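You operate a simulated robot arm through the tools that you are given. There is no shell and no other tool. Be economical: measure what you need, move in short steps, check, and stop when the job is done.

The job below is to be done with a simulated robot arm. You get a single attempt, and the scene is never put back.

## Task
Clear the stool seat and wipe the powder off it.
Fine: white bottle in the white caddy, white bag in the upper basket; use the blue sponge and lay it back. Set down upright: white bottle. What is to be rubbed or washed off counts as gone when no trace of it is left.

The check looks at the end state, three seconds after you hand in, the way a careful person would. Anything else that was tipped, shoved, dropped, spilled or broken makes it a failure.

## Robot
A 7-joint arm with a two-finger parallel gripper, fixed in place. Base frame: the origin is at the foot of the arm, x ahead of it, y to its left, z up. Readings come in mm, rad, newtons and seconds.
With the tool pointing down near the work surface it reaches from about 120 to 620 mm from the base axis. Its first joint turns from -1.152 to 1.152 rad. Payload 2.4 kg.
The TCP is the grasp point between the finger pads, 30 mm short of the fingertips. In the tool frame z runs along the fingers and y along their closing line. Largest opening 94 mm; finger width 28, thickness 10; the body of the gripper, 50 by 96 mm, starts 55 mm behind the TCP.
Orientation is that of the tool frame in the base frame, as a unit quaternion [x, y, z, w]. With the fingers straight down and closing along the base's y, the tool's x points along the base's -x, its y along +y and its z along -z.

## Interface
- The arm moves only by the tool send_rows. Its argument "steps" is text: rows parted by semicolons, each of 6 numbers parted by spaces: the shift along the tool's x, y, z in units of 25 mm (1.0 is 25 mm), then the turn, a rotation vector about the tool's x, y, z in units of 6 degrees (1.0 is 6 degrees). In form: dx dy dz ax ay az; .... A call has 1 to 20 rows; each row shifts and turns the commanded pose from where the row before left it, along the tool's axes as they then stand. "fingers" is the finger opening in mm, from 0 to 94, set as the call begins (left out, the last holds). A call with a number of a shift or a turn outside -1 to 1 is refused whole. Rows are played at 5 a second. More than 50 mm and 0.15 rad between two rows, or a gripper value outside its range, and nothing of the call is played. Where a pose cannot be reached the arm comes as near as it can. A force on the tool above 40 N (or 10 N above the force at the start of the call, whichever is more), or a blocked arm, ends the call early, and 0.2 s more pass. Each finger travels about 153 mm/s and halts on what it meets, pressing with about 24 N; the grip force reading is that of the motor and also rises with nothing between the fingers. The clock runs only during rows and for 0.2 s after the last one: add rows that do not move to give the fingers time. The reply holds the time, the measured pose of the TCP, the force on the tool along the base axes, the opening and the grip force, in the units named above and with some noise, with the torque about the TCP (base axes, N m) and any sound that the robot's microphone picked up.
- Cameras (640 x 400 px; columns grow to the right, rows downward): "scene" is fixed at [29.7, 468.8, 1441.9]; the picture's right is [-0.82, -0.57, 0.00], its down [-0.35, 0.49, -0.80] and it looks along [0.46, -0.65, -0.60] (base axes); focal length 253 px, centre (320, 200). "wrist" rides on the gripper at [76, 14, -103] in the tool frame; the picture's right is [-0.18, 0.98, 0.00], its down [-0.75, -0.14, -0.64] and it looks along [-0.63, -0.12, 0.77] (tool axes); focal length 243 px, centre (320, 200). There is no depth. A picture from a camera that has moved, and an enlarged one, comes with that camera's place and axes in the base frame and with its lens.
- capture(camera): a new picture of that camera. No time passes.
- zoom(camera, box): a new picture of the part [left, top, right, bottom] of that camera's present view, enlarged. No time passes.
- sign_off(): hands the job in; it is judged then, once.

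Work in short steps. Places have to be worked out from the pictures, the camera data and where the tool is seen: move nearer, look again, correct. Check each grasp and each placing, and mend what went wrong. You have 120 turns and 64 pictures in all, those below and enlarged ones among them. Open the gripper and draw the arm clear of the work before you hand the job in, unless the task says otherwise; then end with one line.

The tools are called after "Call:" by a JSON object that holds its "name" and its "arguments". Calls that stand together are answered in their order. send_rows: Moves the arm, as the interface text tells. Its arguments: {"type":"object","properties":{"steps":{"type":"string"},"fingers":{"type":"number"}},"required":["steps"]} The other tools are called the same way: capture (camera) takes a picture; zoom (camera, box) takes an enlarged picture of a part of a camera's view; sign_off () hands the job in.

At the start:

```text
time_s: 0.0
eef_pos: [333.4, -93.2, 1157.0]
ee_rot: [0.001, 1.0, 0.0, 0.0]
contact_force: [-0.1, 0.2, -0.5]
torque: [0.01, 0.0, -0.04]
finger_gap: 94.0
grasp_force: 0.0
```

scene: 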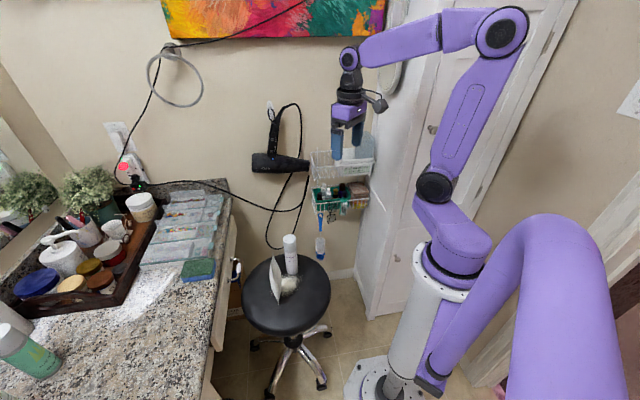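
wrist: 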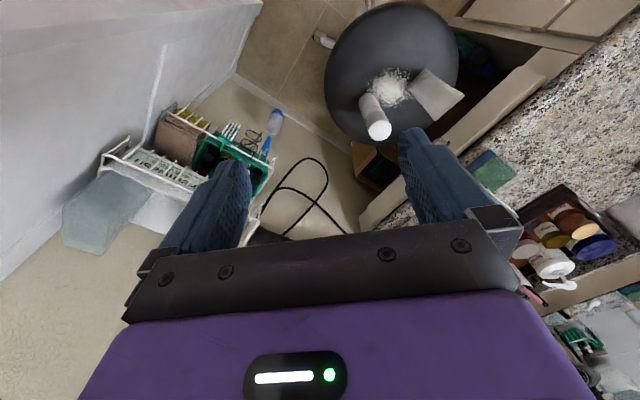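

I'll look closely first at the stool, the basket shelf and the counter.

Call:
{"name": "zoom", "arguments": {"camera": "scene", "box": [220, 210, 360, 350]}}

Call:
{"name": "zoom", "arguments": {"camera": "scene", "box": [290, 110, 400, 270]}}

Call:
{"name": "zoom", "arguments": {"camera": "scene", "box": [0, 170, 250, 390]}}

Call:
{"name": "zoom", "arguments": {"camera": "wrist", "box": [40, 80, 300, 260]}}

Call:
{"name": "zoom", "arguments": {"camera": "wrist", "box": [300, 0, 540, 200]}}

```text
2.86 times, centred on (290, 280) of scene
camera zoom: at [29.7, 468.8, 1441.9], right [-0.82, -0.57, 0.0], down [-0.35, 0.49, -0.8], along [0.46, -0.65, -0.6], focal length 722 px, centre (406, -29)
```

zoom: 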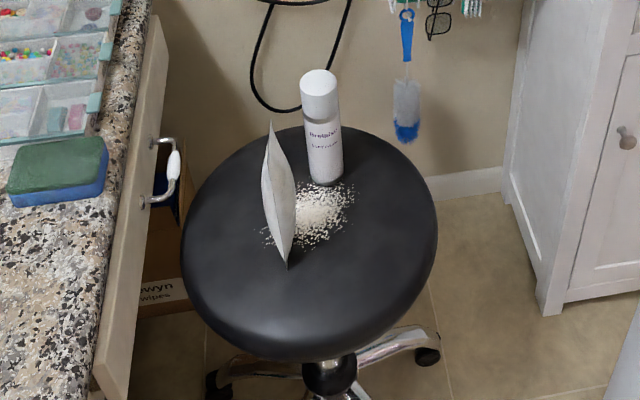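

```text
2.50 times, centred on (345, 190) of scene
camera zoom: at [29.7, 468.8, 1441.9], right [-0.82, -0.57, 0.0], down [-0.35, 0.49, -0.8], along [0.46, -0.65, -0.6], focal length 632 px, centre (258, 225)
```

zoom: 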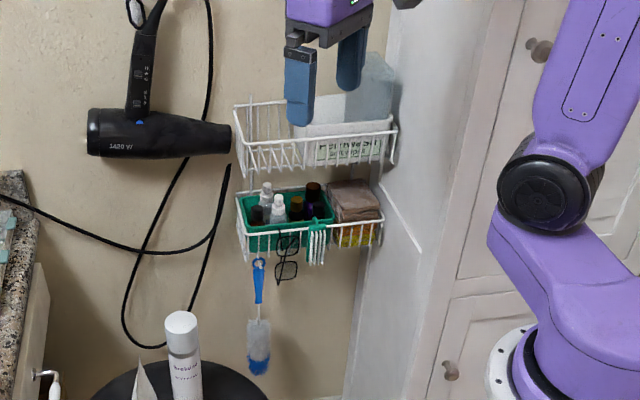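

```text
1.82 times, centred on (125, 280) of scene
camera zoom: at [29.7, 468.8, 1441.9], right [-0.82, -0.57, 0.0], down [-0.35, 0.49, -0.8], along [0.46, -0.65, -0.6], focal length 460 px, centre (674, 54)
```

zoom: 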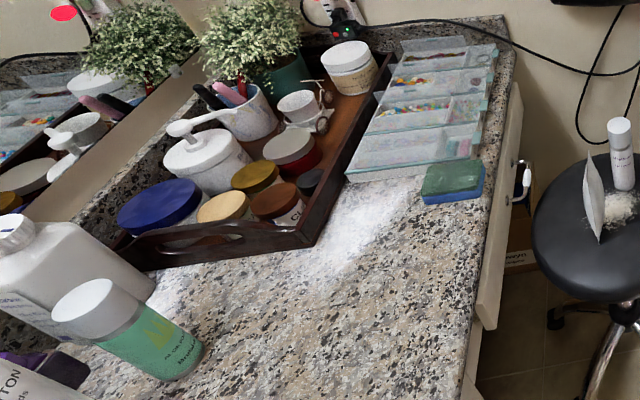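

```text
2.22 times, centred on (170, 170) of wrist
camera zoom: at [257.0, -78.1, 1260.9], right [0.18, 0.98, 0.0], down [0.75, -0.14, 0.64], along [0.63, -0.12, -0.77], focal length 539 px, centre (653, 267)
```

zoom: 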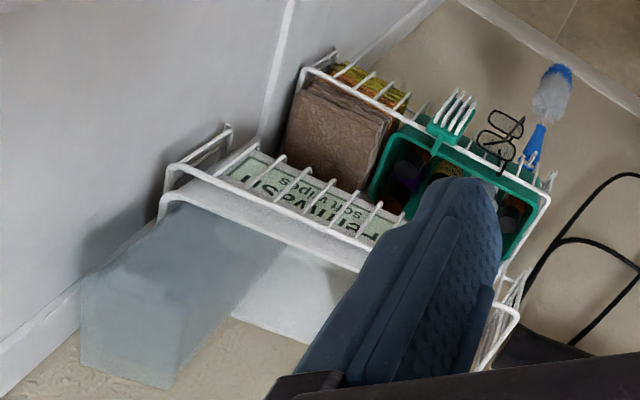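

```text
2.00 times, centred on (420, 100) of wrist
camera zoom: at [257.0, -78.1, 1260.9], right [0.18, 0.98, 0.0], down [0.75, -0.14, 0.64], along [0.63, -0.12, -0.77], focal length 485 px, centre (120, 400)
```

zoom: 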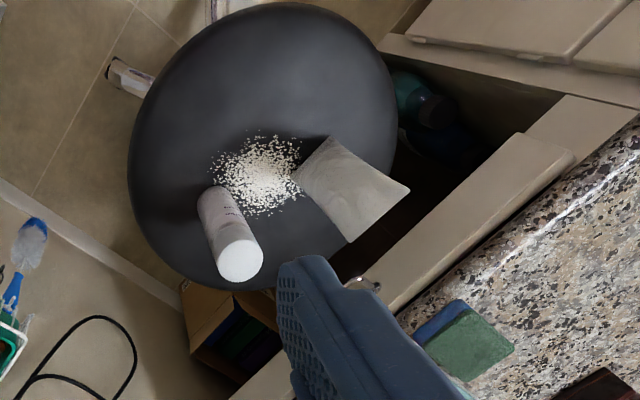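

The powder, a bottle and a bag sit on the seat (about x450, y80, z530). The wire rack hangs on a wall at 45°, to the front right. I'll turn the tool about its axis so the wrist camera faces the rack and shows me what the white caddy is.

Call:
{"name": "send_rows", "arguments": {"steps": "0 0 0 0 0 1;0 0 0 0 0 1;0 0 0 0 0 1;0 0 0 0 0 1;0 0 0 0 0 1;0 0 0 0 0 1;0 0 0 0 0 1;0.5 0 0 0 0 0.5;1 0 -1 0 0 0;1 0 -1 0 0 0"}}

Call:
{"name": "capture", "arguments": {"camera": "wrist"}}

Call:
{"name": "capture", "arguments": {"camera": "scene"}}

```text
time_s: 2.2
eef_pos: [289.3, -48.5, 1207.9]
ee_rot: [0.383, 0.924, 0.0, 0.0]
contact_force: [-0.1, 0.5, 0.4]
torque: [0.0, -0.02, 0.01]
finger_gap: 94.0
grasp_force: 0.1
```

```text
56 pictures are left
camera wrist: at [244.8, 15.9, 1311.8], right [0.83, 0.56, 0.0], down [0.43, -0.63, 0.64], along [0.36, -0.53, -0.77], focal length 243 px, centre (320, 200)
```

wrist: 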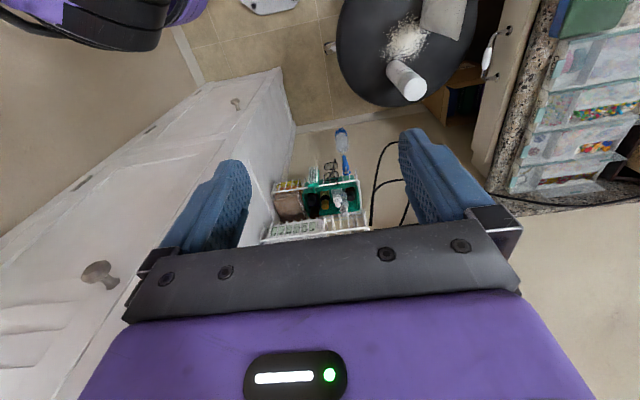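

```text
55 pictures are left
```

scene: 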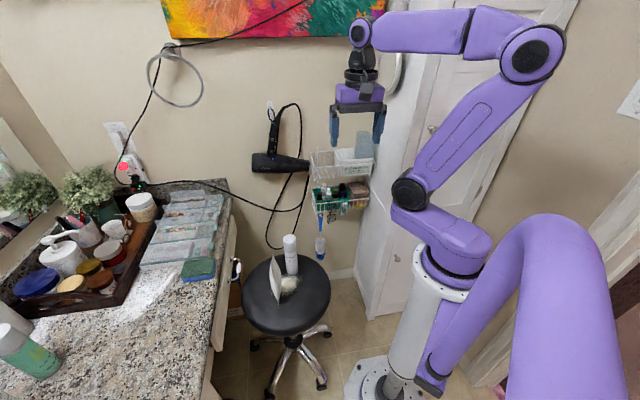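

The gripper blocks most of the rack view. I'll tilt the tool toward the wall, and zoom the scene on the basket, which is now clear.

Call:
{"name": "zoom", "arguments": {"camera": "scene", "box": [295, 130, 395, 220]}}

Call:
{"name": "send_rows", "arguments": {"steps": "0 0 0 0 -1 0;0 0 0 0 -1 0;0 0 0 0 -1 0;0 0 0 0 -1 0;0 0 0 0 -1 0"}}

Call:
{"name": "capture", "arguments": {"camera": "wrist"}}

```text
4.44 times, centred on (345, 175) of scene
camera zoom: at [29.7, 468.8, 1441.9], right [-0.82, -0.57, 0.0], down [-0.35, 0.49, -0.8], along [0.46, -0.65, -0.6], focal length 1124 px, centre (209, 311)
```

zoom: 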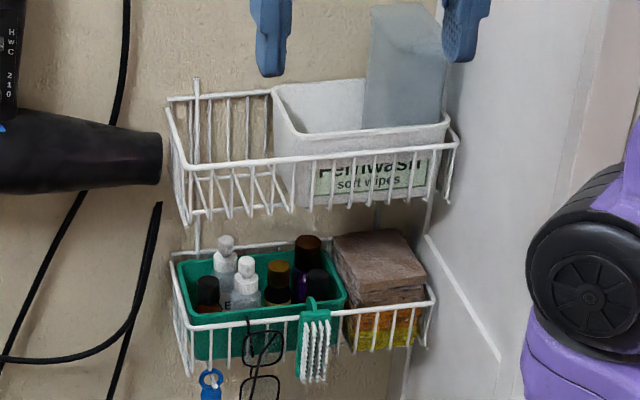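

```text
time_s: 3.4
eef_pos: [289.8, -47.9, 1207.0]
ee_rot: [0.37, 0.892, -0.099, 0.24]
contact_force: [0.1, 0.2, 0.2]
torque: [0.0, 0.01, -0.02]
finger_gap: 94.0
grasp_force: 0.0
```

```text
53 pictures are left
camera wrist: at [215.7, 44.5, 1259.2], right [0.81, 0.58, 0.09], down [0.13, -0.33, 0.93], along [0.57, -0.74, -0.35], focal length 243 px, centre (320, 200)
```

wrist: 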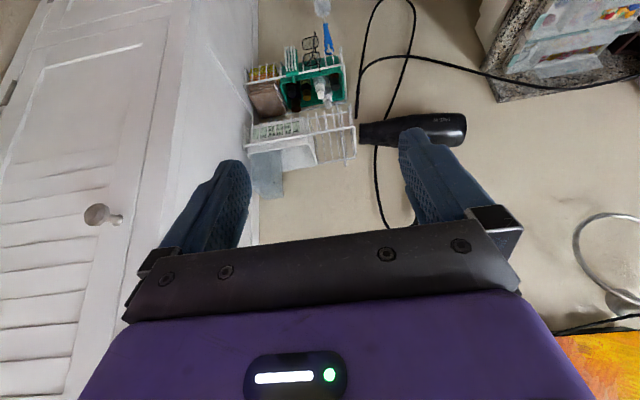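

The white caddy is the white bin on the right of the upper basket, with a gray box at its right end. The basket's left part is free for the bag. I'll zoom in for measurements.

Call:
{"name": "zoom", "arguments": {"camera": "wrist", "box": [235, 40, 395, 200]}}

Call:
{"name": "zoom", "arguments": {"camera": "scene", "box": [250, 225, 330, 305]}}

```text
2.50 times, centred on (315, 120) of wrist
camera zoom: at [215.7, 44.5, 1259.2], right [0.81, 0.58, 0.09], down [0.13, -0.33, 0.93], along [0.57, -0.74, -0.35], focal length 606 px, centre (332, 400)
```

zoom: 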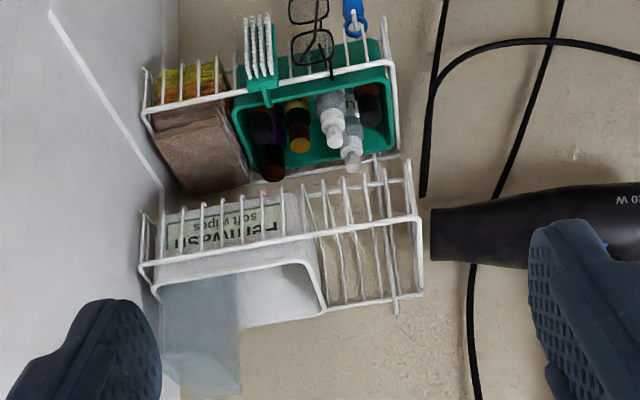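

```text
5.00 times, centred on (290, 265) of scene
camera zoom: at [29.7, 468.8, 1441.9], right [-0.82, -0.57, 0.0], down [-0.35, 0.49, -0.8], along [0.46, -0.65, -0.6], focal length 1264 px, centre (470, -125)
```

zoom: 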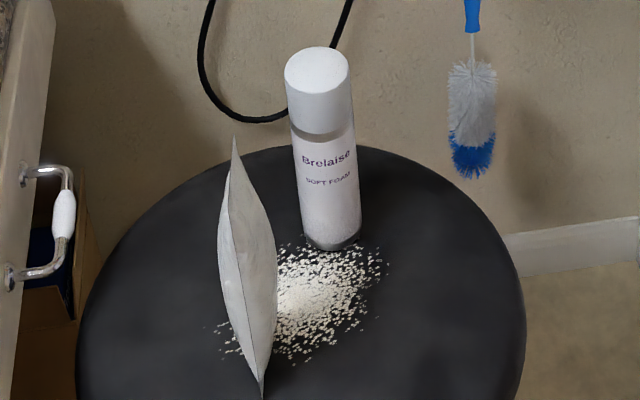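

Geometry in wall-aligned axes, d toward the wall and l along it:
- Upper basket: d 575–715, l -37 to 222, rim z≈932.
- Caddy free gap: l≈47–111.
- Bottle: about (493, 5), cap top z≈775.
- Sponge: about (652, 271), z≈760.

I'll square the tool up and yaw it so tool y equals d and tool x equals l.

Call:
{"name": "send_rows", "arguments": {"steps": "0 0 0 0 1 0;0 0 0 0 1 0;0 0 0 0 1 0;0 0 0 0 1 0;0 0 0 0 1 0;0 0 0 0 0 1;0 0 0 0 0 1;0 0 0 0 0 1;0 0 0 0 0 1;0 0 0 0 0 1;0 0 0 0 0 1;0 0 0 0 0 1;0 0 0 0 0 1;0 0 0 0 0 1;0 0 0 0 0 1;0 0 0 0 0 1;0 0 0 0 0 1;0 0 0 0 0 1;0 0 0 0 0 1;0 0 0 0 0 1"}}

```text
time_s: 7.6
eef_pos: [289.5, -48.7, 1207.6]
ee_rot: [0.924, 0.382, 0.0, 0.001]
contact_force: [-0.1, -0.4, 0.0]
torque: [-0.02, 0.04, 0.01]
finger_gap: 93.9
grasp_force: 0.4
```

Orientation is right. Now an empty reach test above the caddy gap (d 625, l 79, z≈1140).

Call:
{"name": "send_rows", "arguments": {"steps": "-0.37 1 0 0 0 0;-0.37 1 0 0 0 0;-0.37 1 0 0 0 0;-0.37 1 0 0 0 0;-0.37 1 0 0 0 0;-0.37 1 0 0 0 0;-0.37 1 0 0 0 0;-0.37 1 0.3 0 0 0;-0.37 1 0.3 0 0 0;-0.37 1 0.3 0 0 0;0 1 0.3 0 0 0;0 1 0.3 0 0 0;0 1 0.3 0 0 0;0 1 0.3 0 0 0;0 1 0.3 0 0 0;0 0.4 0.3 0 0 0"}}

Call:
{"name": "capture", "arguments": {"camera": "wrist"}}

Call:
{"name": "zoom", "arguments": {"camera": "scene", "box": [275, 80, 405, 220]}}

```text
time_s: 11.0
eef_pos: [498.2, -386.3, 1139.7]
ee_rot: [0.924, 0.383, 0.0, 0.0]
contact_force: [0.6, 0.2, 0.7]
torque: [0.02, -0.02, 0.01]
finger_gap: 94.2
grasp_force: 0.0
```

```text
50 pictures are left
camera wrist: at [560.9, -340.8, 1242.9], right [0.57, -0.82, 0.0], down [-0.63, -0.43, 0.64], along [-0.53, -0.36, -0.77], focal length 243 px, centre (320, 200)
```

wrist: 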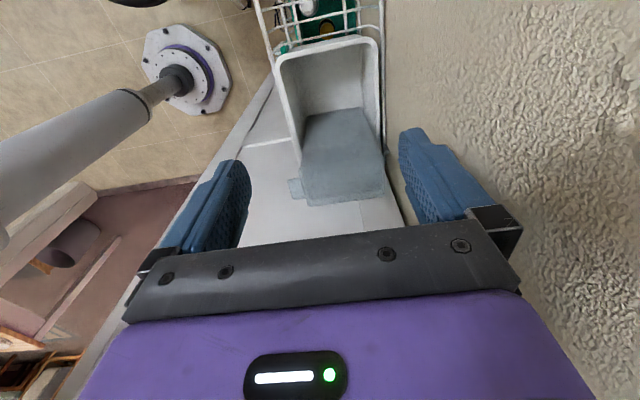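

```text
2.86 times, centred on (340, 150) of scene
camera zoom: at [29.7, 468.8, 1441.9], right [-0.82, -0.57, 0.0], down [-0.35, 0.49, -0.8], along [0.46, -0.65, -0.6], focal length 722 px, centre (263, 343)
```

zoom: 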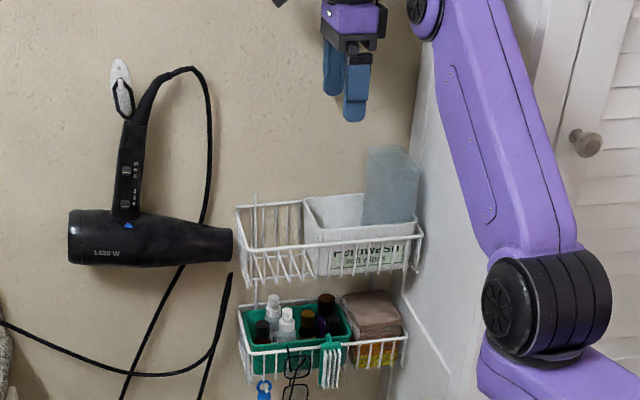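

The point is reachable. The view down into the caddy is good, so I'll zoom to size the free gap.

Call:
{"name": "zoom", "arguments": {"camera": "wrist", "box": [240, 0, 420, 220]}}

```text
1.82 times, centred on (330, 110) of wrist
camera zoom: at [560.9, -340.8, 1242.9], right [0.57, -0.82, 0.0], down [-0.63, -0.43, 0.64], along [-0.53, -0.36, -0.77], focal length 441 px, centre (302, 364)
```

zoom: 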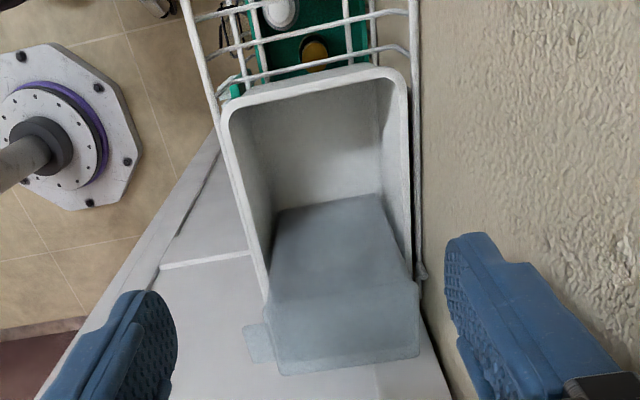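

The gap is l≈26–107, d≈591–678, so the bottle target is d 634, l 67. The bag looks like an upright pouch about 70 wide and 200 tall at l≈413, d≈232. I'll retreat and go above the bottle for a closer look.

Call:
{"name": "send_rows", "arguments": {"steps": "0 -1 0 0 0 0;0 -1 0 0 0 0;0 -1 0 0 0 0;1 -1 0 0 0 0;1 -1 0 0 0 0;1 -1 0 0 0 0;1 -1 0 0 0 0;1 -1 0 0 0 0;1 -1 0.5 0 0 0;1 -1 1 0 0 0;1 -1 1 0 0 0;1 -0.2 1 0 0 0;1 0 1 0 0 0;0.9 0 1 0 0 0;0 0 1 0 0 0"}}

Call:
{"name": "capture", "arguments": {"camera": "wrist"}}

Call:
{"name": "zoom", "arguments": {"camera": "scene", "box": [230, 150, 350, 320]}}

```text
time_s: 14.2
eef_pos: [491.6, 3.5, 977.4]
ee_rot: [0.924, 0.383, 0.0, 0.0]
contact_force: [-0.2, 0.2, 0.1]
torque: [-0.04, 0.02, 0.0]
finger_gap: 93.9
grasp_force: 0.1
```

```text
47 pictures are left
camera wrist: at [555.2, 48.7, 1080.8], right [0.57, -0.82, 0.0], down [-0.63, -0.43, 0.64], along [-0.53, -0.36, -0.77], focal length 243 px, centre (320, 200)
```

wrist: 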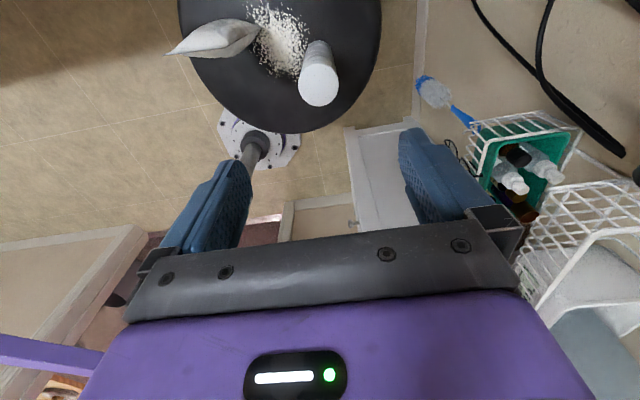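

```text
2.35 times, centred on (290, 235) of scene
camera zoom: at [29.7, 468.8, 1441.9], right [-0.82, -0.57, 0.0], down [-0.35, 0.49, -0.8], along [0.46, -0.65, -0.6], focal length 595 px, centre (391, 118)
```

zoom: 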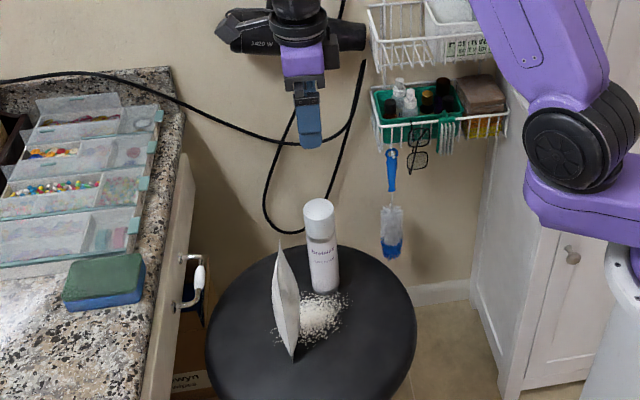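

The cap is directly below the TCP to within a few mm. I'll descend most of the way and check.

Call:
{"name": "send_rows", "arguments": {"steps": "0 0 1 0 0 0;0 0 1 0 0 0;0 0 1 0 0 0;0 0 1 0 0 0;0 0 1 0 0 0;0 0 1 0 0 0"}}

Call:
{"name": "capture", "arguments": {"camera": "wrist"}}

Call:
{"name": "zoom", "arguments": {"camera": "scene", "box": [230, 150, 350, 320]}}

```text
time_s: 15.6
eef_pos: [492.0, 3.9, 828.3]
ee_rot: [0.923, 0.384, 0.0, 0.001]
contact_force: [-0.1, 0.7, 0.1]
torque: [0.01, 0.01, 0.01]
finger_gap: 93.9
grasp_force: 0.0
```

```text
45 pictures are left
camera wrist: at [555.6, 48.8, 931.3], right [0.57, -0.82, 0.0], down [-0.63, -0.43, 0.64], along [-0.53, -0.36, -0.77], focal length 243 px, centre (320, 200)
```

wrist: 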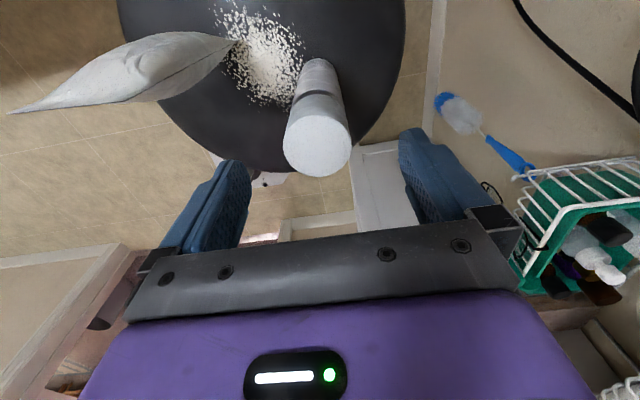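

```text
2.35 times, centred on (290, 235) of scene
camera zoom: at [29.7, 468.8, 1441.9], right [-0.82, -0.57, 0.0], down [-0.35, 0.49, -0.8], along [0.46, -0.65, -0.6], focal length 595 px, centre (391, 118)
```

zoom: 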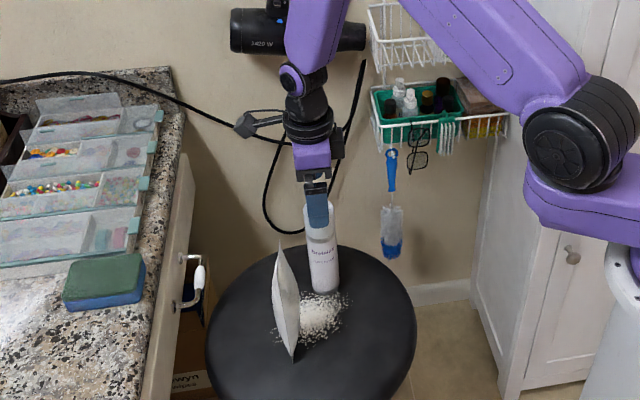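

The cap top triangulates to z≈781, d≈342, l≈351. I'll go down to grip the cap and then close.

Call:
{"name": "send_rows", "arguments": {"steps": "0 -0.1 1 0 0 0;0 0 1 0 0 0;0 0 1 0 0 0"}}

Call:
{"name": "send_rows", "arguments": {"steps": "0 0 0 0 0 0;0 0 0 0 0 0;0 0 0 0 0 0", "fingers": 40}}

Call:
{"name": "capture", "arguments": {"camera": "wrist"}}

```text
time_s: 16.4
eef_pos: [490.0, 6.9, 754.3]
ee_rot: [0.924, 0.384, 0.0, 0.001]
contact_force: [0.7, 0.4, -0.7]
torque: [-0.03, -0.01, 0.0]
finger_gap: 93.9
grasp_force: 0.0
```

```text
time_s: 17.2
eef_pos: [489.0, 7.6, 753.5]
ee_rot: [0.924, 0.382, 0.0, 0.0]
contact_force: [0.3, -0.1, -0.3]
torque: [0.04, -0.05, -0.02]
finger_gap: 46.8
grasp_force: 25.0
```

```text
43 pictures are left
camera wrist: at [553.5, 50.7, 857.3], right [0.57, -0.82, 0.0], down [-0.63, -0.43, 0.64], along [-0.53, -0.36, -0.77], focal length 243 px, centre (320, 200)
```

wrist: 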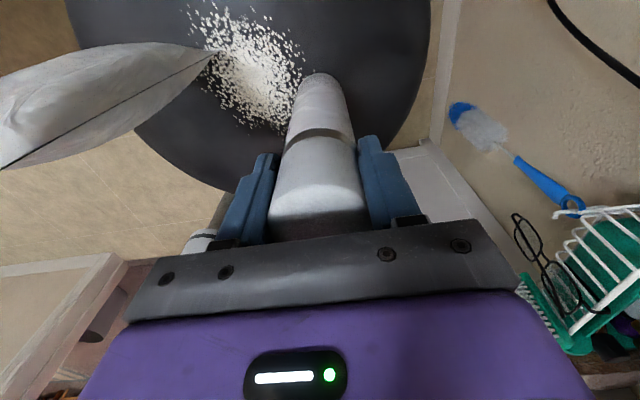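

Gripped at 46.8 mm. I'll lift straight up.

Call:
{"name": "send_rows", "arguments": {"steps": "0 0 -0.5 0 0 0;0 0 -1 0 0 0;0 0 -1 0 0 0;0 0 -1 0 0 0;0 0 -1 0 0 0;0 0 -1 0 0 0;0 0 -1 0 0 0;0 0 -1 0 0 0;0 0 -1 0 0 0;0 0 -1 0 0 0;0 0 -1 0 0 0;0 0 -1 0 0 0;0 0 -1 0 0 0;0 0 -1 0 0 0;0 0 -1 0 0 0;0 0 -1 0 0 0;0 0 -1 0 0 0"}}

Call:
{"name": "capture", "arguments": {"camera": "scene"}}

Call:
{"name": "capture", "arguments": {"camera": "wrist"}}

```text
time_s: 20.8
eef_pos: [488.1, 6.8, 1166.5]
ee_rot: [0.924, 0.383, 0.0, -0.001]
contact_force: [-0.4, 0.4, -1.8]
torque: [0.02, -0.01, 0.03]
finger_gap: 46.3
grasp_force: 23.9
```

```text
42 pictures are left
```

scene: 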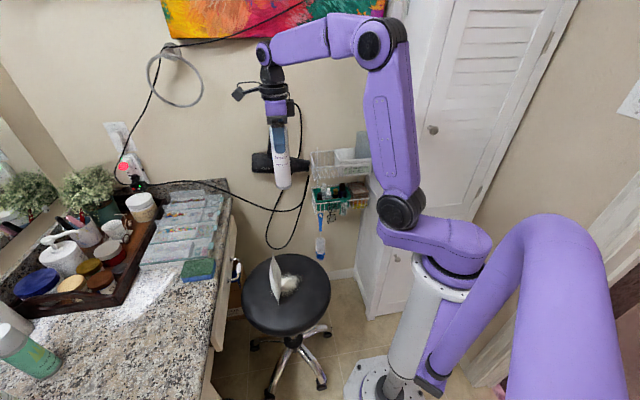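

```text
41 pictures are left
camera wrist: at [552.4, 50.7, 1269.0], right [0.57, -0.82, 0.0], down [-0.63, -0.43, 0.64], along [-0.53, -0.36, -0.77], focal length 243 px, centre (320, 200)
```

wrist: 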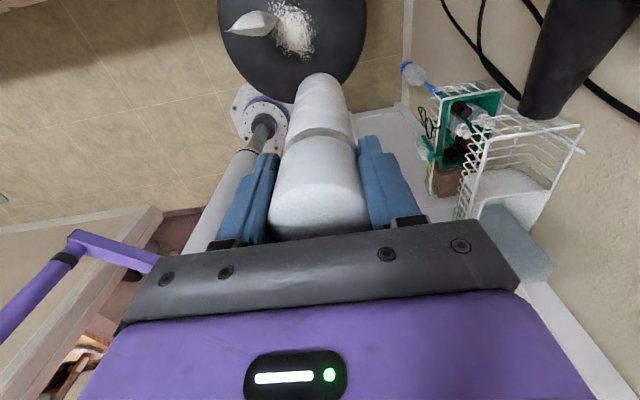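

Held upright, with the bottle bottom about 153 mm below the TCP. I'll travel along l first, then in toward the wall, stopping above the gap at l 67, d 634.

Call:
{"name": "send_rows", "arguments": {"steps": "-1 0 0 0 0 0;-1 0 0 0 0 0;-1 0 0 0 0 0;-1 0 0 0 0 0;-1 0 0 0 0 0;-1 0 0 0 0 0;-1 0 0 0 0 0;-1 0.5 0 0 0 0;-1 1 0 0 0 0;-1 1 0 0 0 0;-1 1 0 0 0 0;-0.3 1 0 0 0 0;0 1 0 0 0 0;0 1 0 0 0 0;0 1 0 0 0 0;0 1 0 0 0 0;0 1 0 0 0 0;0 1 0 0 0 0;0 1 0 0 0 0;0 1 0 0 0 0"}}

Call:
{"name": "capture", "arguments": {"camera": "wrist"}}

Call:
{"name": "zoom", "arguments": {"camera": "scene", "box": [295, 100, 395, 200]}}

```text
time_s: 25.0
eef_pos: [491.7, -403.6, 1163.4]
ee_rot: [0.923, 0.384, 0.0, -0.001]
contact_force: [-1.1, 0.2, -2.1]
torque: [-0.02, 0.01, 0.01]
finger_gap: 46.5
grasp_force: 23.8
out of reach, approached as far as the arm can: row 20
```

```text
40 pictures are left
camera wrist: at [556.7, -359.1, 1266.3], right [0.57, -0.82, 0.0], down [-0.63, -0.43, 0.64], along [-0.53, -0.36, -0.77], focal length 243 px, centre (320, 200)
```

wrist: 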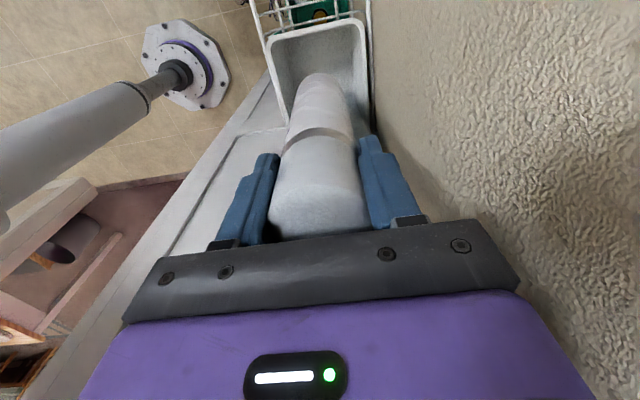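

```text
4.00 times, centred on (345, 150) of scene
camera zoom: at [29.8, 468.8, 1441.9], right [-0.82, -0.57, 0.0], down [-0.35, 0.49, -0.8], along [0.46, -0.65, -0.6], focal length 1012 px, centre (220, 400)
```

zoom: 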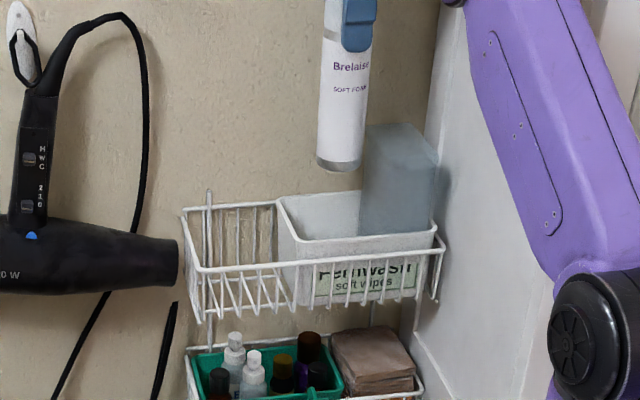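

Position is d≈633, l≈62. I'll shift slightly to +l and descend 100 mm while watching the force.

Call:
{"name": "send_rows", "arguments": {"steps": "0.15 -0.3 0 0 0 0;0 0 1 0 0 0;0 0 1 0 0 0;0 0 1 0 0 0;0 0 0.5 0 0 0"}}

Call:
{"name": "capture", "arguments": {"camera": "wrist"}}

Call:
{"name": "zoom", "arguments": {"camera": "scene", "box": [295, 100, 395, 200]}}

```text
time_s: 26.2
eef_pos: [491.4, -393.6, 1074.8]
ee_rot: [0.924, 0.382, -0.001, 0.0]
contact_force: [0.9, 0.2, -2.6]
torque: [0.0, 0.06, 0.01]
finger_gap: 46.5
grasp_force: 24.0
```

```text
38 pictures are left
camera wrist: at [554.7, -349.6, 1178.6], right [0.57, -0.82, 0.0], down [-0.63, -0.43, 0.64], along [-0.53, -0.36, -0.77], focal length 243 px, centre (320, 200)
```

wrist: 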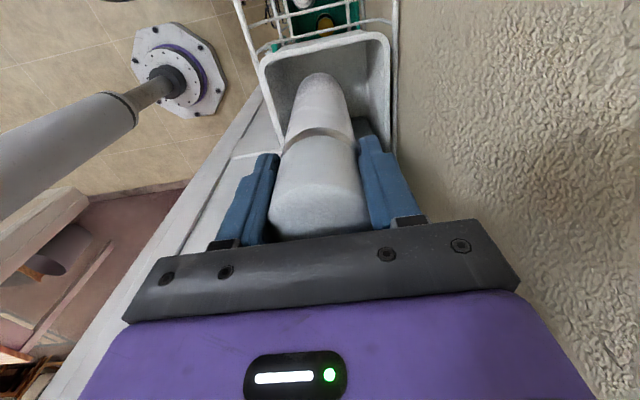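

```text
4.00 times, centred on (345, 150) of scene
camera zoom: at [29.8, 468.8, 1441.9], right [-0.82, -0.57, 0.0], down [-0.35, 0.49, -0.8], along [0.46, -0.65, -0.6], focal length 1012 px, centre (220, 400)
```

zoom: 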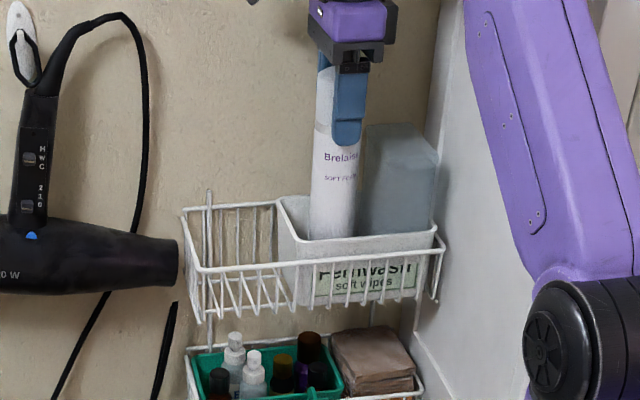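

The bottle is inside the caddy with room on all sides. I'll lower it in small steps to the floor.

Call:
{"name": "send_rows", "arguments": {"steps": "0 0 0.4 0 0 0;0 0 0.4 0 0 0;0 0 0.4 0 0 0;0 0 0.2 0 0 0;0 0 0 0 0 0"}}

Call:
{"name": "send_rows", "arguments": {"steps": "0 0 0.12 0 0 0;0 0 0 0 0 0"}}

Call:
{"name": "send_rows", "arguments": {"steps": "0 0 0.12 0 0 0;0 0 0 0 0 0"}}

```text
time_s: 27.4
eef_pos: [491.3, -392.9, 1039.8]
ee_rot: [0.923, 0.384, 0.0, 0.0]
contact_force: [0.2, 0.3, -2.8]
torque: [0.0, 0.0, 0.0]
finger_gap: 46.7
grasp_force: 23.9
```

```text
time_s: 28.0
eef_pos: [490.4, -394.3, 1037.9]
ee_rot: [0.924, 0.382, 0.0, 0.0]
contact_force: [0.2, 0.9, -2.8]
torque: [0.01, -0.01, 0.02]
finger_gap: 46.5
grasp_force: 24.2
```

```text
time_s: 28.6
eef_pos: [491.2, -393.9, 1034.3]
ee_rot: [0.924, 0.383, 0.0, 0.0]
contact_force: [0.3, 0.8, -2.7]
torque: [0.0, -0.01, 0.02]
finger_gap: 46.4
grasp_force: 24.2
```

No contact yet, so I'll keep lowering in small steps.

Call:
{"name": "send_rows", "arguments": {"steps": "0 0 0.12 0 0 0;0 0 0 0 0 0"}}

Call:
{"name": "send_rows", "arguments": {"steps": "0 0 0.12 0 0 0;0 0 0 0 0 0"}}

Call:
{"name": "send_rows", "arguments": {"steps": "0 0 0.12 0 0 0;0 0 0 0 0 0"}}

```text
time_s: 29.2
eef_pos: [491.1, -393.4, 1032.9]
ee_rot: [0.924, 0.383, 0.0, 0.0]
contact_force: [0.5, -0.3, -1.5]
torque: [-0.02, -0.03, 0.03]
finger_gap: 46.8
grasp_force: 24.4
```

```text
time_s: 29.8
eef_pos: [491.1, -393.9, 1028.7]
ee_rot: [0.924, 0.383, 0.0, 0.001]
contact_force: [-0.7, 0.4, -2.6]
torque: [-0.01, 0.01, 0.01]
finger_gap: 46.8
grasp_force: 24.1
```

```text
time_s: 30.4
eef_pos: [491.2, -393.4, 1024.8]
ee_rot: [0.924, 0.383, 0.0, 0.0]
contact_force: [1.5, -0.7, -2.8]
torque: [0.01, -0.03, 0.01]
finger_gap: 46.7
grasp_force: 23.7
```

Call:
{"name": "send_rows", "arguments": {"steps": "0 0 0.12 0 0 0;0 0 0 0 0 0"}}

Call:
{"name": "send_rows", "arguments": {"steps": "0 0 0.12 0 0 0;0 0 0 0 0 0"}}

Call:
{"name": "zoom", "arguments": {"camera": "wrist", "box": [220, 0, 420, 250]}}

```text
time_s: 31.0
eef_pos: [492.6, -394.0, 1024.5]
ee_rot: [0.924, 0.383, 0.0, 0.001]
contact_force: [-3.8, 4.4, 21.5]
torque: [0.77, 0.73, -0.02]
finger_gap: 46.9
grasp_force: 24.6
```

```text
time_s: 31.6
eef_pos: [491.0, -394.2, 1020.7]
ee_rot: [0.923, 0.384, 0.001, 0.001]
contact_force: [-1.5, 2.2, 21.4]
torque: [0.39, 0.48, -0.02]
finger_gap: 46.6
grasp_force: 23.6
```

```text
1.60 times, centred on (320, 125) of wrist
camera zoom: at [554.7, -349.9, 1123.9], right [0.57, -0.82, 0.0], down [-0.63, -0.43, 0.64], along [-0.53, -0.36, -0.77], focal length 388 px, centre (320, 320)
```

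zoom: 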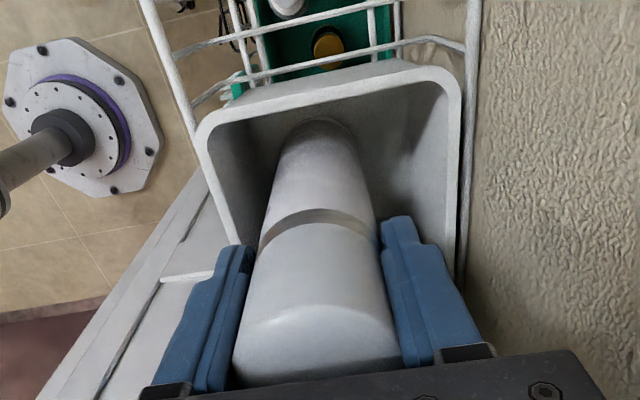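

The bottle rests on the caddy floor (21 N up). I'll release gently to 64 mm and check before rising.

Call:
{"name": "send_rows", "arguments": {"steps": "0 0 -0.08 0 0 0;0 0 0 0 0 0"}}

Call:
{"name": "send_rows", "arguments": {"steps": "0 0 0 0 0 0;0 0 0 0 0 0;0 0 0 0 0 0", "fingers": 66}}

Call:
{"name": "send_rows", "arguments": {"steps": "0 0 -0.5 0 0 0;0 0 -1 0 0 0;0 0 -1 0 0 0;0 0 -1 0 0 0;0 -0.5 -1 0 0 0;0 -1 -0.5 0 0 0"}}

Call:
{"name": "zoom", "arguments": {"camera": "scene", "box": [295, 100, 395, 200]}}

Call:
{"name": "capture", "arguments": {"camera": "wrist"}}

```text
time_s: 32.2
eef_pos: [490.5, -394.6, 1019.5]
ee_rot: [0.924, 0.383, 0.0, -0.001]
contact_force: [2.2, -0.6, 1.5]
torque: [-0.2, -0.23, 0.02]
finger_gap: 46.7
grasp_force: 24.0
```

```text
time_s: 33.0
eef_pos: [491.4, -394.0, 1022.6]
ee_rot: [0.924, 0.383, -0.001, 0.001]
contact_force: [0.2, 0.6, -0.5]
torque: [0.01, 0.01, -0.04]
finger_gap: 66.0
grasp_force: 0.0
```

```text
time_s: 34.4
eef_pos: [464.8, -365.5, 1146.6]
ee_rot: [0.924, 0.383, 0.0, 0.0]
contact_force: [0.1, 0.2, 0.3]
torque: [0.02, 0.0, 0.01]
finger_gap: 66.0
grasp_force: 0.1
```

```text
4.00 times, centred on (345, 150) of scene
camera zoom: at [29.7, 468.8, 1441.9], right [-0.82, -0.57, 0.0], down [-0.35, 0.49, -0.8], along [0.46, -0.65, -0.6], focal length 1012 px, centre (220, 400)
```

zoom: 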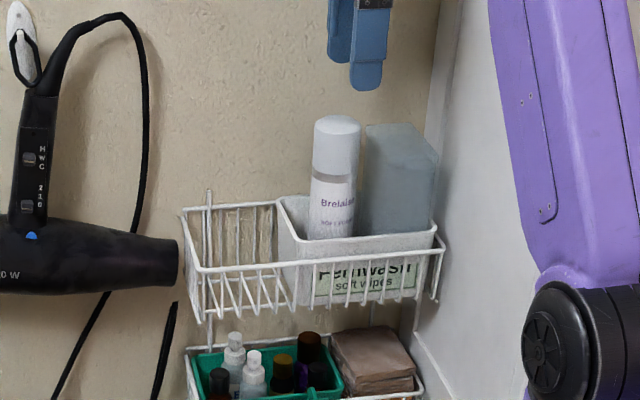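

```text
34 pictures are left
camera wrist: at [528.7, -322.2, 1250.1], right [0.57, -0.82, 0.0], down [-0.63, -0.43, 0.64], along [-0.53, -0.36, -0.77], focal length 243 px, centre (320, 200)
```

wrist: 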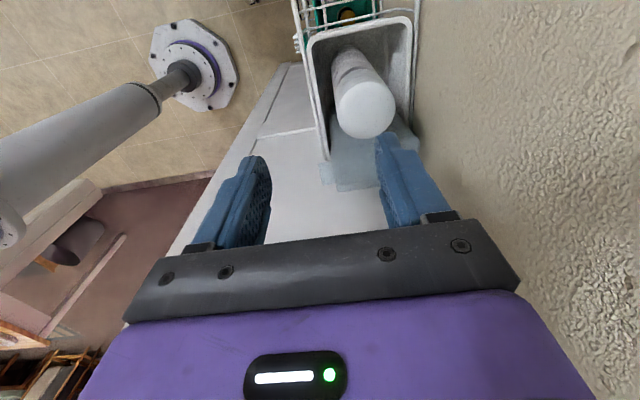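

The bottle stands upright in the caddy. Next is the bag: I'll move above it (l 413, d 232) at about z 950.

Call:
{"name": "send_rows", "arguments": {"steps": "0 -1 0 0 0 0;0 -1 0 0 0 0;0.9 -1 0 0 0 0;1 -1 0 0 0 0;1 -1 0 0 0 0;1 -1 0 0 0 0;1 -1 0 0 0 0;1 -1 0 0 0 0;1 -1 0 0 0 0;1 -1 0 0 0 0;1 -1 1 0 0 0;1 -1 1 0 0 0;1 -1 1 0 0 0;1 -1 1 0 0 0;1 -0.2 1 0 0 0;0.8 0 1 0 0 0;0 0 1 0 0 0;0 0 0.8 0 0 0", "fingers": 94}}

Call:
{"name": "send_rows", "arguments": {"steps": "0 0 0 0 0 -1;0 0 0 0 0 -1;0 0 0 0 0 -1;0 0 0 0 0 -1;0 0 0 0 0 -1;0 0 0 0 0 -1;0 0 0 0 0 -1;0 0 0 0 0 -1;0 0 0 0 0 -1;0 0 0 0 0 -1;0 0 0 0 0 -1;0 0 0 0 0 -1;0 0 0 0 0 -1;0 0 0 0 0 -1;0 0 0 0 0 -1"}}

Call:
{"name": "capture", "arguments": {"camera": "wrist"}}

Call:
{"name": "zoom", "arguments": {"camera": "scene", "box": [230, 150, 350, 320]}}

```text
time_s: 38.2
eef_pos: [456.7, 125.7, 951.0]
ee_rot: [0.924, 0.382, -0.001, 0.0]
contact_force: [-0.6, -0.2, -0.4]
torque: [-0.02, 0.01, 0.01]
finger_gap: 94.0
grasp_force: 0.0
```

```text
time_s: 41.4
eef_pos: [455.3, 126.3, 953.0]
ee_rot: [0.381, 0.924, 0.0, 0.0]
contact_force: [-0.8, 1.0, 0.5]
torque: [0.02, -0.01, 0.0]
finger_gap: 94.0
grasp_force: 0.0
```

```text
33 pictures are left
camera wrist: at [410.9, 190.1, 1055.7], right [0.82, 0.57, 0.0], down [0.43, -0.63, 0.64], along [0.36, -0.53, -0.77], focal length 243 px, centre (320, 200)
```

wrist: 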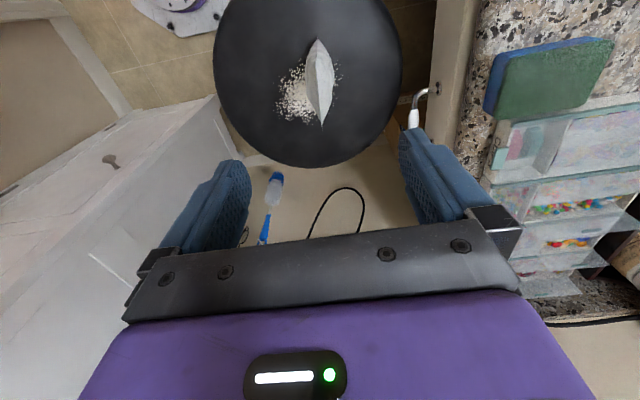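

```text
2.35 times, centred on (290, 235) of scene
camera zoom: at [29.7, 468.8, 1441.9], right [-0.82, -0.57, 0.0], down [-0.35, 0.49, -0.8], along [0.46, -0.65, -0.6], focal length 595 px, centre (391, 118)
```

zoom: 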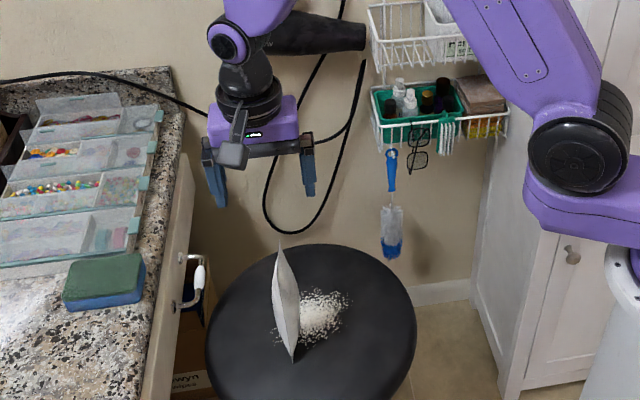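

Call:
{"name": "zoom", "arguments": {"camera": "wrist", "box": [260, 10, 380, 140]}}

```text
3.08 times, centred on (320, 75) of wrist
camera zoom: at [410.9, 190.1, 1055.7], right [0.82, 0.57, 0.0], down [0.43, -0.63, 0.64], along [0.36, -0.53, -0.77], focal length 746 px, centre (320, 585)
```

zoom: 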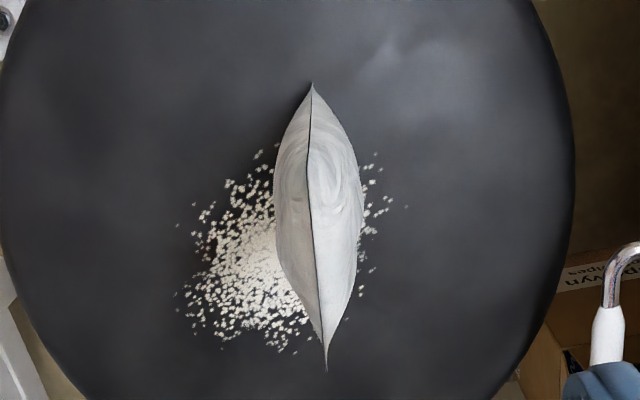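

The bag's top edge centre is about d 231, l 410, with ≈6° of yaw, and it stands vertical, about 37 mm thick. I'll align and descend to straddle its upper part.

Call:
{"name": "send_rows", "arguments": {"steps": "0 -0.08 0 0 0 1;0 0 1 0 0 0;0 0 1 0 0 0;0 0 1 0 0 0;0 0 1 0 0 0;0 0 1 0 0 0"}}

Call:
{"name": "capture", "arguments": {"camera": "wrist"}}

Call:
{"name": "zoom", "arguments": {"camera": "scene", "box": [230, 150, 350, 320]}}

```text
time_s: 42.8
eef_pos: [453.8, 123.0, 826.7]
ee_rot: [0.431, 0.902, 0.001, 0.0]
contact_force: [-0.7, 0.4, -0.2]
torque: [-0.02, 0.03, 0.04]
finger_gap: 93.9
grasp_force: 0.1
```

```text
30 pictures are left
camera wrist: at [417.0, 191.9, 929.8], right [0.88, 0.48, 0.0], down [0.36, -0.67, 0.64], along [0.31, -0.56, -0.77], focal length 243 px, centre (320, 200)
```

wrist: 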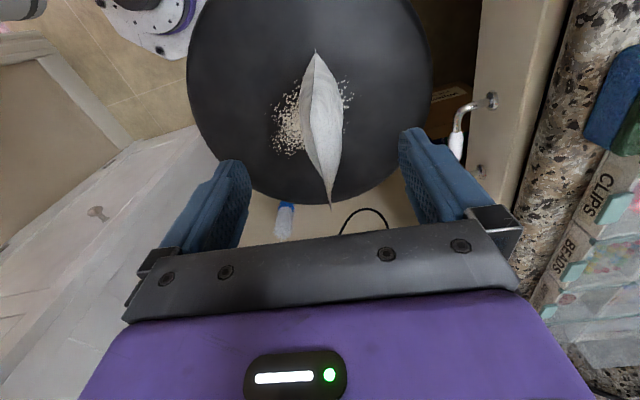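

```text
2.35 times, centred on (290, 235) of scene
camera zoom: at [29.7, 468.8, 1441.9], right [-0.82, -0.57, 0.0], down [-0.35, 0.49, -0.8], along [0.46, -0.65, -0.6], focal length 595 px, centre (391, 118)
```

zoom: 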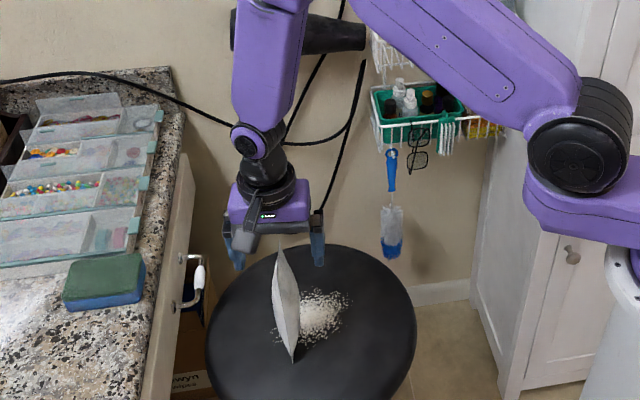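

Confirmed: top edge at z≈809, centred between the fingers. I'll descend to z≈768 and close.

Call:
{"name": "send_rows", "arguments": {"steps": "0 0 1 0 0 0;0 0 1 0 0 0;0 0 0.3 0 0 0"}}

Call:
{"name": "send_rows", "arguments": {"steps": "0 0 0 0 0 0;0 0 0 0 0 0;0 0 0 0 0 0;0 0 0 0 0 0", "fingers": 10}}

Call:
{"name": "capture", "arguments": {"camera": "wrist"}}

```text
time_s: 43.6
eef_pos: [455.8, 123.2, 768.5]
ee_rot: [0.431, 0.902, 0.0, 0.001]
contact_force: [0.5, 0.4, -0.3]
torque: [0.04, -0.01, 0.0]
finger_gap: 94.1
grasp_force: 0.0
```

```text
time_s: 44.6
eef_pos: [453.6, 124.3, 768.3]
ee_rot: [0.429, 0.903, 0.0, 0.0]
contact_force: [0.2, -0.6, 0.4]
torque: [-0.03, 0.0, -0.01]
finger_gap: 37.8
grasp_force: 24.0
```

```text
28 pictures are left
camera wrist: at [417.5, 191.8, 872.2], right [0.88, 0.48, 0.0], down [0.37, -0.67, 0.64], along [0.31, -0.56, -0.77], focal length 243 px, centre (320, 200)
```

wrist: 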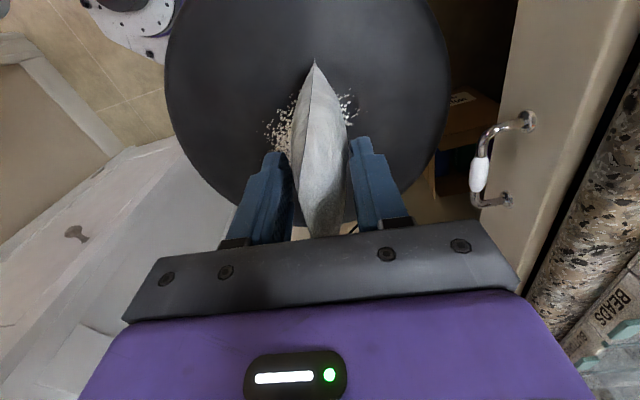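

Holding the bag at 37.8 mm. I'll lift straight up and square the yaw back.

Call:
{"name": "send_rows", "arguments": {"steps": "0 0 -0.5 0 0 0;0 0 -1 0 0 0;0 0 -1 0 0 0;0 0 -1 0 0 0;0 0 -1 0 0 0;0 0 -1 0 0 0;0 0 -1 0 0 0;0 0 -1 0 0 0;0 0 -1 0 0 0;0 0 -1 0 0 0;0 0 -1 0 0 0;0 0 -1 0 0 0;0 0 -1 0 0 0;0 0 -1 0 0 0;0 0 -1 0 0 0;0 0 -0.5 0 0 -1"}}

Call:
{"name": "capture", "arguments": {"camera": "scene"}}

```text
time_s: 48.0
eef_pos: [455.7, 124.7, 1145.2]
ee_rot: [0.381, 0.924, 0.001, 0.0]
contact_force: [0.0, 0.2, -0.7]
torque: [-0.04, -0.01, 0.0]
finger_gap: 38.3
grasp_force: 24.0
```

```text
27 pictures are left
```

scene: 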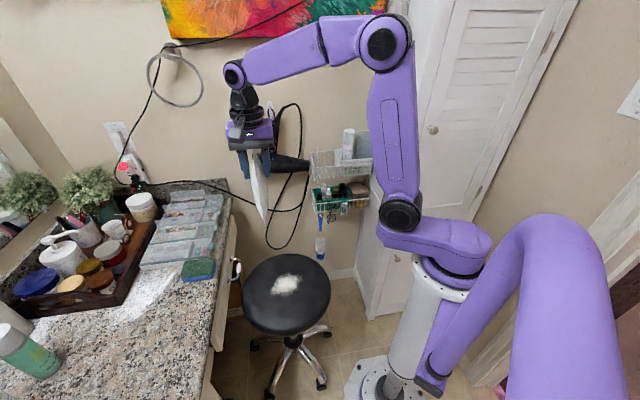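

The bag is held. I'll carry it along l first, then toward the wall above the left part of the basket.

Call:
{"name": "send_rows", "arguments": {"steps": "0 -1 0 0 0 0;0 -1 0 0 0 0;0 -1 0 0 0 0;0 -1 0 0 0 0;0 -1 0 0 0 0;-1 -1 0 0 0 0;-1 -1 0 0 0 0;-1 -1 0 0 0 0;-1 -1 0 0 0 0;-1 -1 0 0 0 0;-1 -0.3 0 0 0 0;-1 0 0 0 0 0;-1 0 0 0 0 0;-1 0 0 0 0 0;-1 0 0 0 0 0;-1 0 0 0 0 0;-1 0 0.3 0 0 0;-1 0 0 0 0 0;-1 0 0 0 0 0;-1 0 0 0 0 0"}}

Call:
{"name": "capture", "arguments": {"camera": "wrist"}}

Call:
{"name": "zoom", "arguments": {"camera": "scene", "box": [295, 100, 395, 200]}}

```text
time_s: 52.2
eef_pos: [537.8, -322.1, 1135.9]
ee_rot: [0.383, 0.924, -0.001, -0.001]
contact_force: [0.1, 0.4, -0.1]
torque: [-0.02, 0.04, 0.01]
finger_gap: 37.8
grasp_force: 24.0
```

```text
26 pictures are left
camera wrist: at [492.6, -257.7, 1239.7], right [0.82, 0.57, 0.0], down [0.43, -0.63, 0.64], along [0.36, -0.53, -0.77], focal length 243 px, centre (320, 200)
```

wrist: 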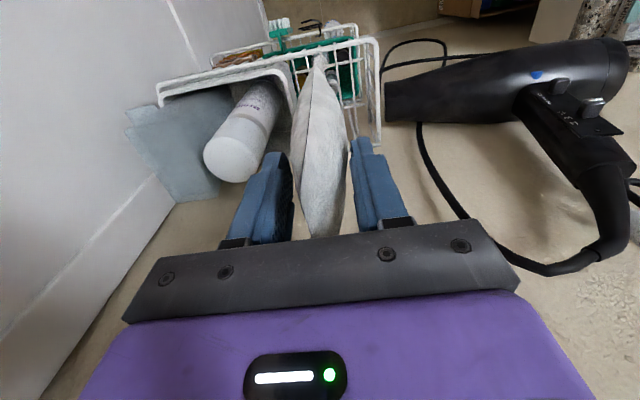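

```text
4.00 times, centred on (345, 150) of scene
camera zoom: at [29.7, 468.8, 1441.9], right [-0.82, -0.57, 0.0], down [-0.35, 0.49, -0.8], along [0.46, -0.65, -0.6], focal length 1012 px, centre (220, 400)
```

zoom: 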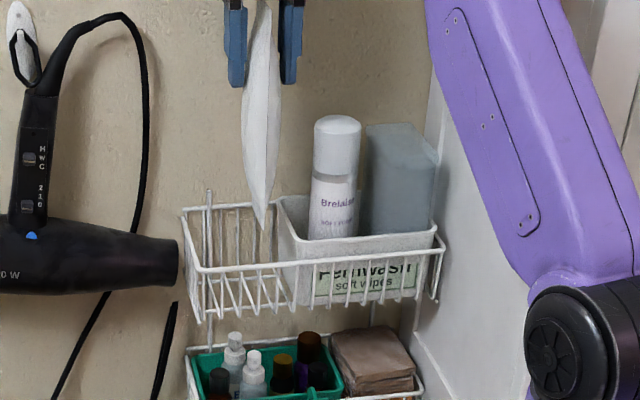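

d=608 and l=152, with the bag's near edge right at the front rim. I'll push 20 mm farther in and a bit to +l, at slightly lower height.

Call:
{"name": "send_rows", "arguments": {"steps": "-0.5 0.2 0.3 0 0 0;-0.5 0.1 0 0 0 0;0 0 0 0 0 0"}}

Call:
{"name": "zoom", "arguments": {"camera": "scene", "box": [295, 100, 395, 200]}}

Call:
{"name": "zoom", "arguments": {"camera": "wrist", "box": [200, 0, 420, 250]}}

```text
time_s: 53.0
eef_pos: [560.1, -334.1, 1129.9]
ee_rot: [0.383, 0.924, 0.0, 0.0]
contact_force: [-0.3, 0.4, -0.8]
torque: [0.01, -0.02, 0.0]
finger_gap: 38.0
grasp_force: 24.5
```

```text
4.00 times, centred on (345, 150) of scene
camera zoom: at [29.8, 468.8, 1441.9], right [-0.82, -0.57, 0.0], down [-0.35, 0.49, -0.8], along [0.46, -0.65, -0.6], focal length 1012 px, centre (220, 400)
```

zoom: 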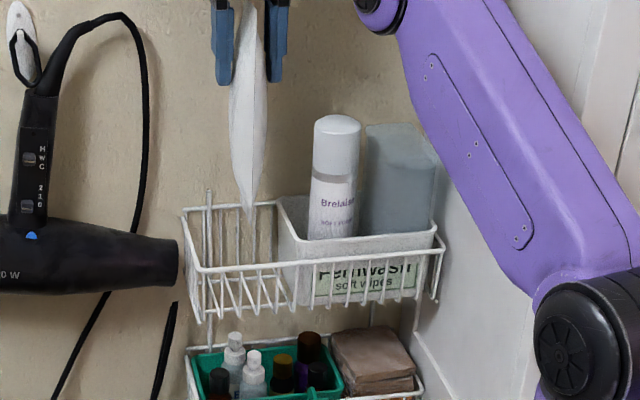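

```text
1.60 times, centred on (310, 125) of wrist
camera zoom: at [516.0, -270.4, 1233.0], right [0.82, 0.57, 0.0], down [0.43, -0.63, 0.64], along [0.36, -0.53, -0.77], focal length 388 px, centre (336, 320)
```

zoom: 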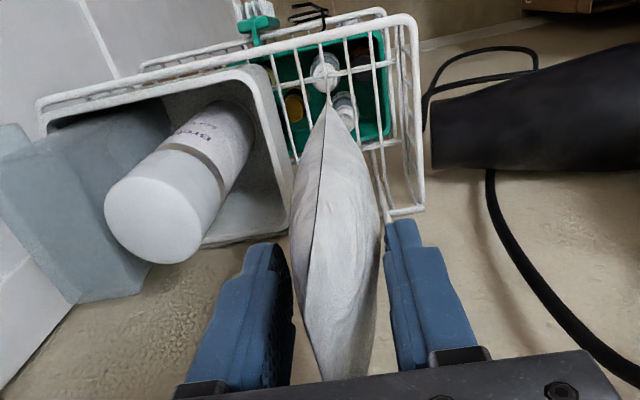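

d=632, l=160: the bag is fully over the open part of the basket. I'll lower it.

Call:
{"name": "send_rows", "arguments": {"steps": "0 0 0.6 0 0 0;0 0 0.6 0 0 0;0 0 0.6 0 0 0;0 0 0.6 0 0 0;0 0 0.4 0 0 0;0 0 0 0 0 0"}}

Call:
{"name": "send_rows", "arguments": {"steps": "0 0 0.16 0 0 0;0 0 0 0 0 0"}}

Call:
{"name": "send_rows", "arguments": {"steps": "0 0 0.16 0 0 0;0 0 0 0 0 0"}}

Call:
{"name": "send_rows", "arguments": {"steps": "0 0 0.16 0 0 0;0 0 0 0 0 0"}}

```text
time_s: 54.4
eef_pos: [560.3, -335.8, 1057.8]
ee_rot: [0.382, 0.924, 0.0, 0.0]
contact_force: [-0.8, 0.5, -1.2]
torque: [0.01, 0.02, 0.01]
finger_gap: 38.0
grasp_force: 24.1
```

```text
time_s: 55.0
eef_pos: [562.0, -335.1, 1055.1]
ee_rot: [0.382, 0.924, 0.0, 0.001]
contact_force: [0.3, -0.1, -0.2]
torque: [-0.01, -0.01, 0.0]
finger_gap: 38.1
grasp_force: 24.0
```

```text
time_s: 55.6
eef_pos: [561.2, -334.7, 1051.0]
ee_rot: [0.383, 0.924, 0.0, 0.001]
contact_force: [-0.2, 0.2, 0.1]
torque: [0.02, -0.01, -0.03]
finger_gap: 38.0
grasp_force: 24.1
```

```text
time_s: 56.2
eef_pos: [561.6, -334.4, 1047.6]
ee_rot: [0.382, 0.924, 0.0, 0.0]
contact_force: [-0.6, 0.1, -1.2]
torque: [-0.01, 0.01, -0.03]
finger_gap: 38.0
grasp_force: 24.3
```

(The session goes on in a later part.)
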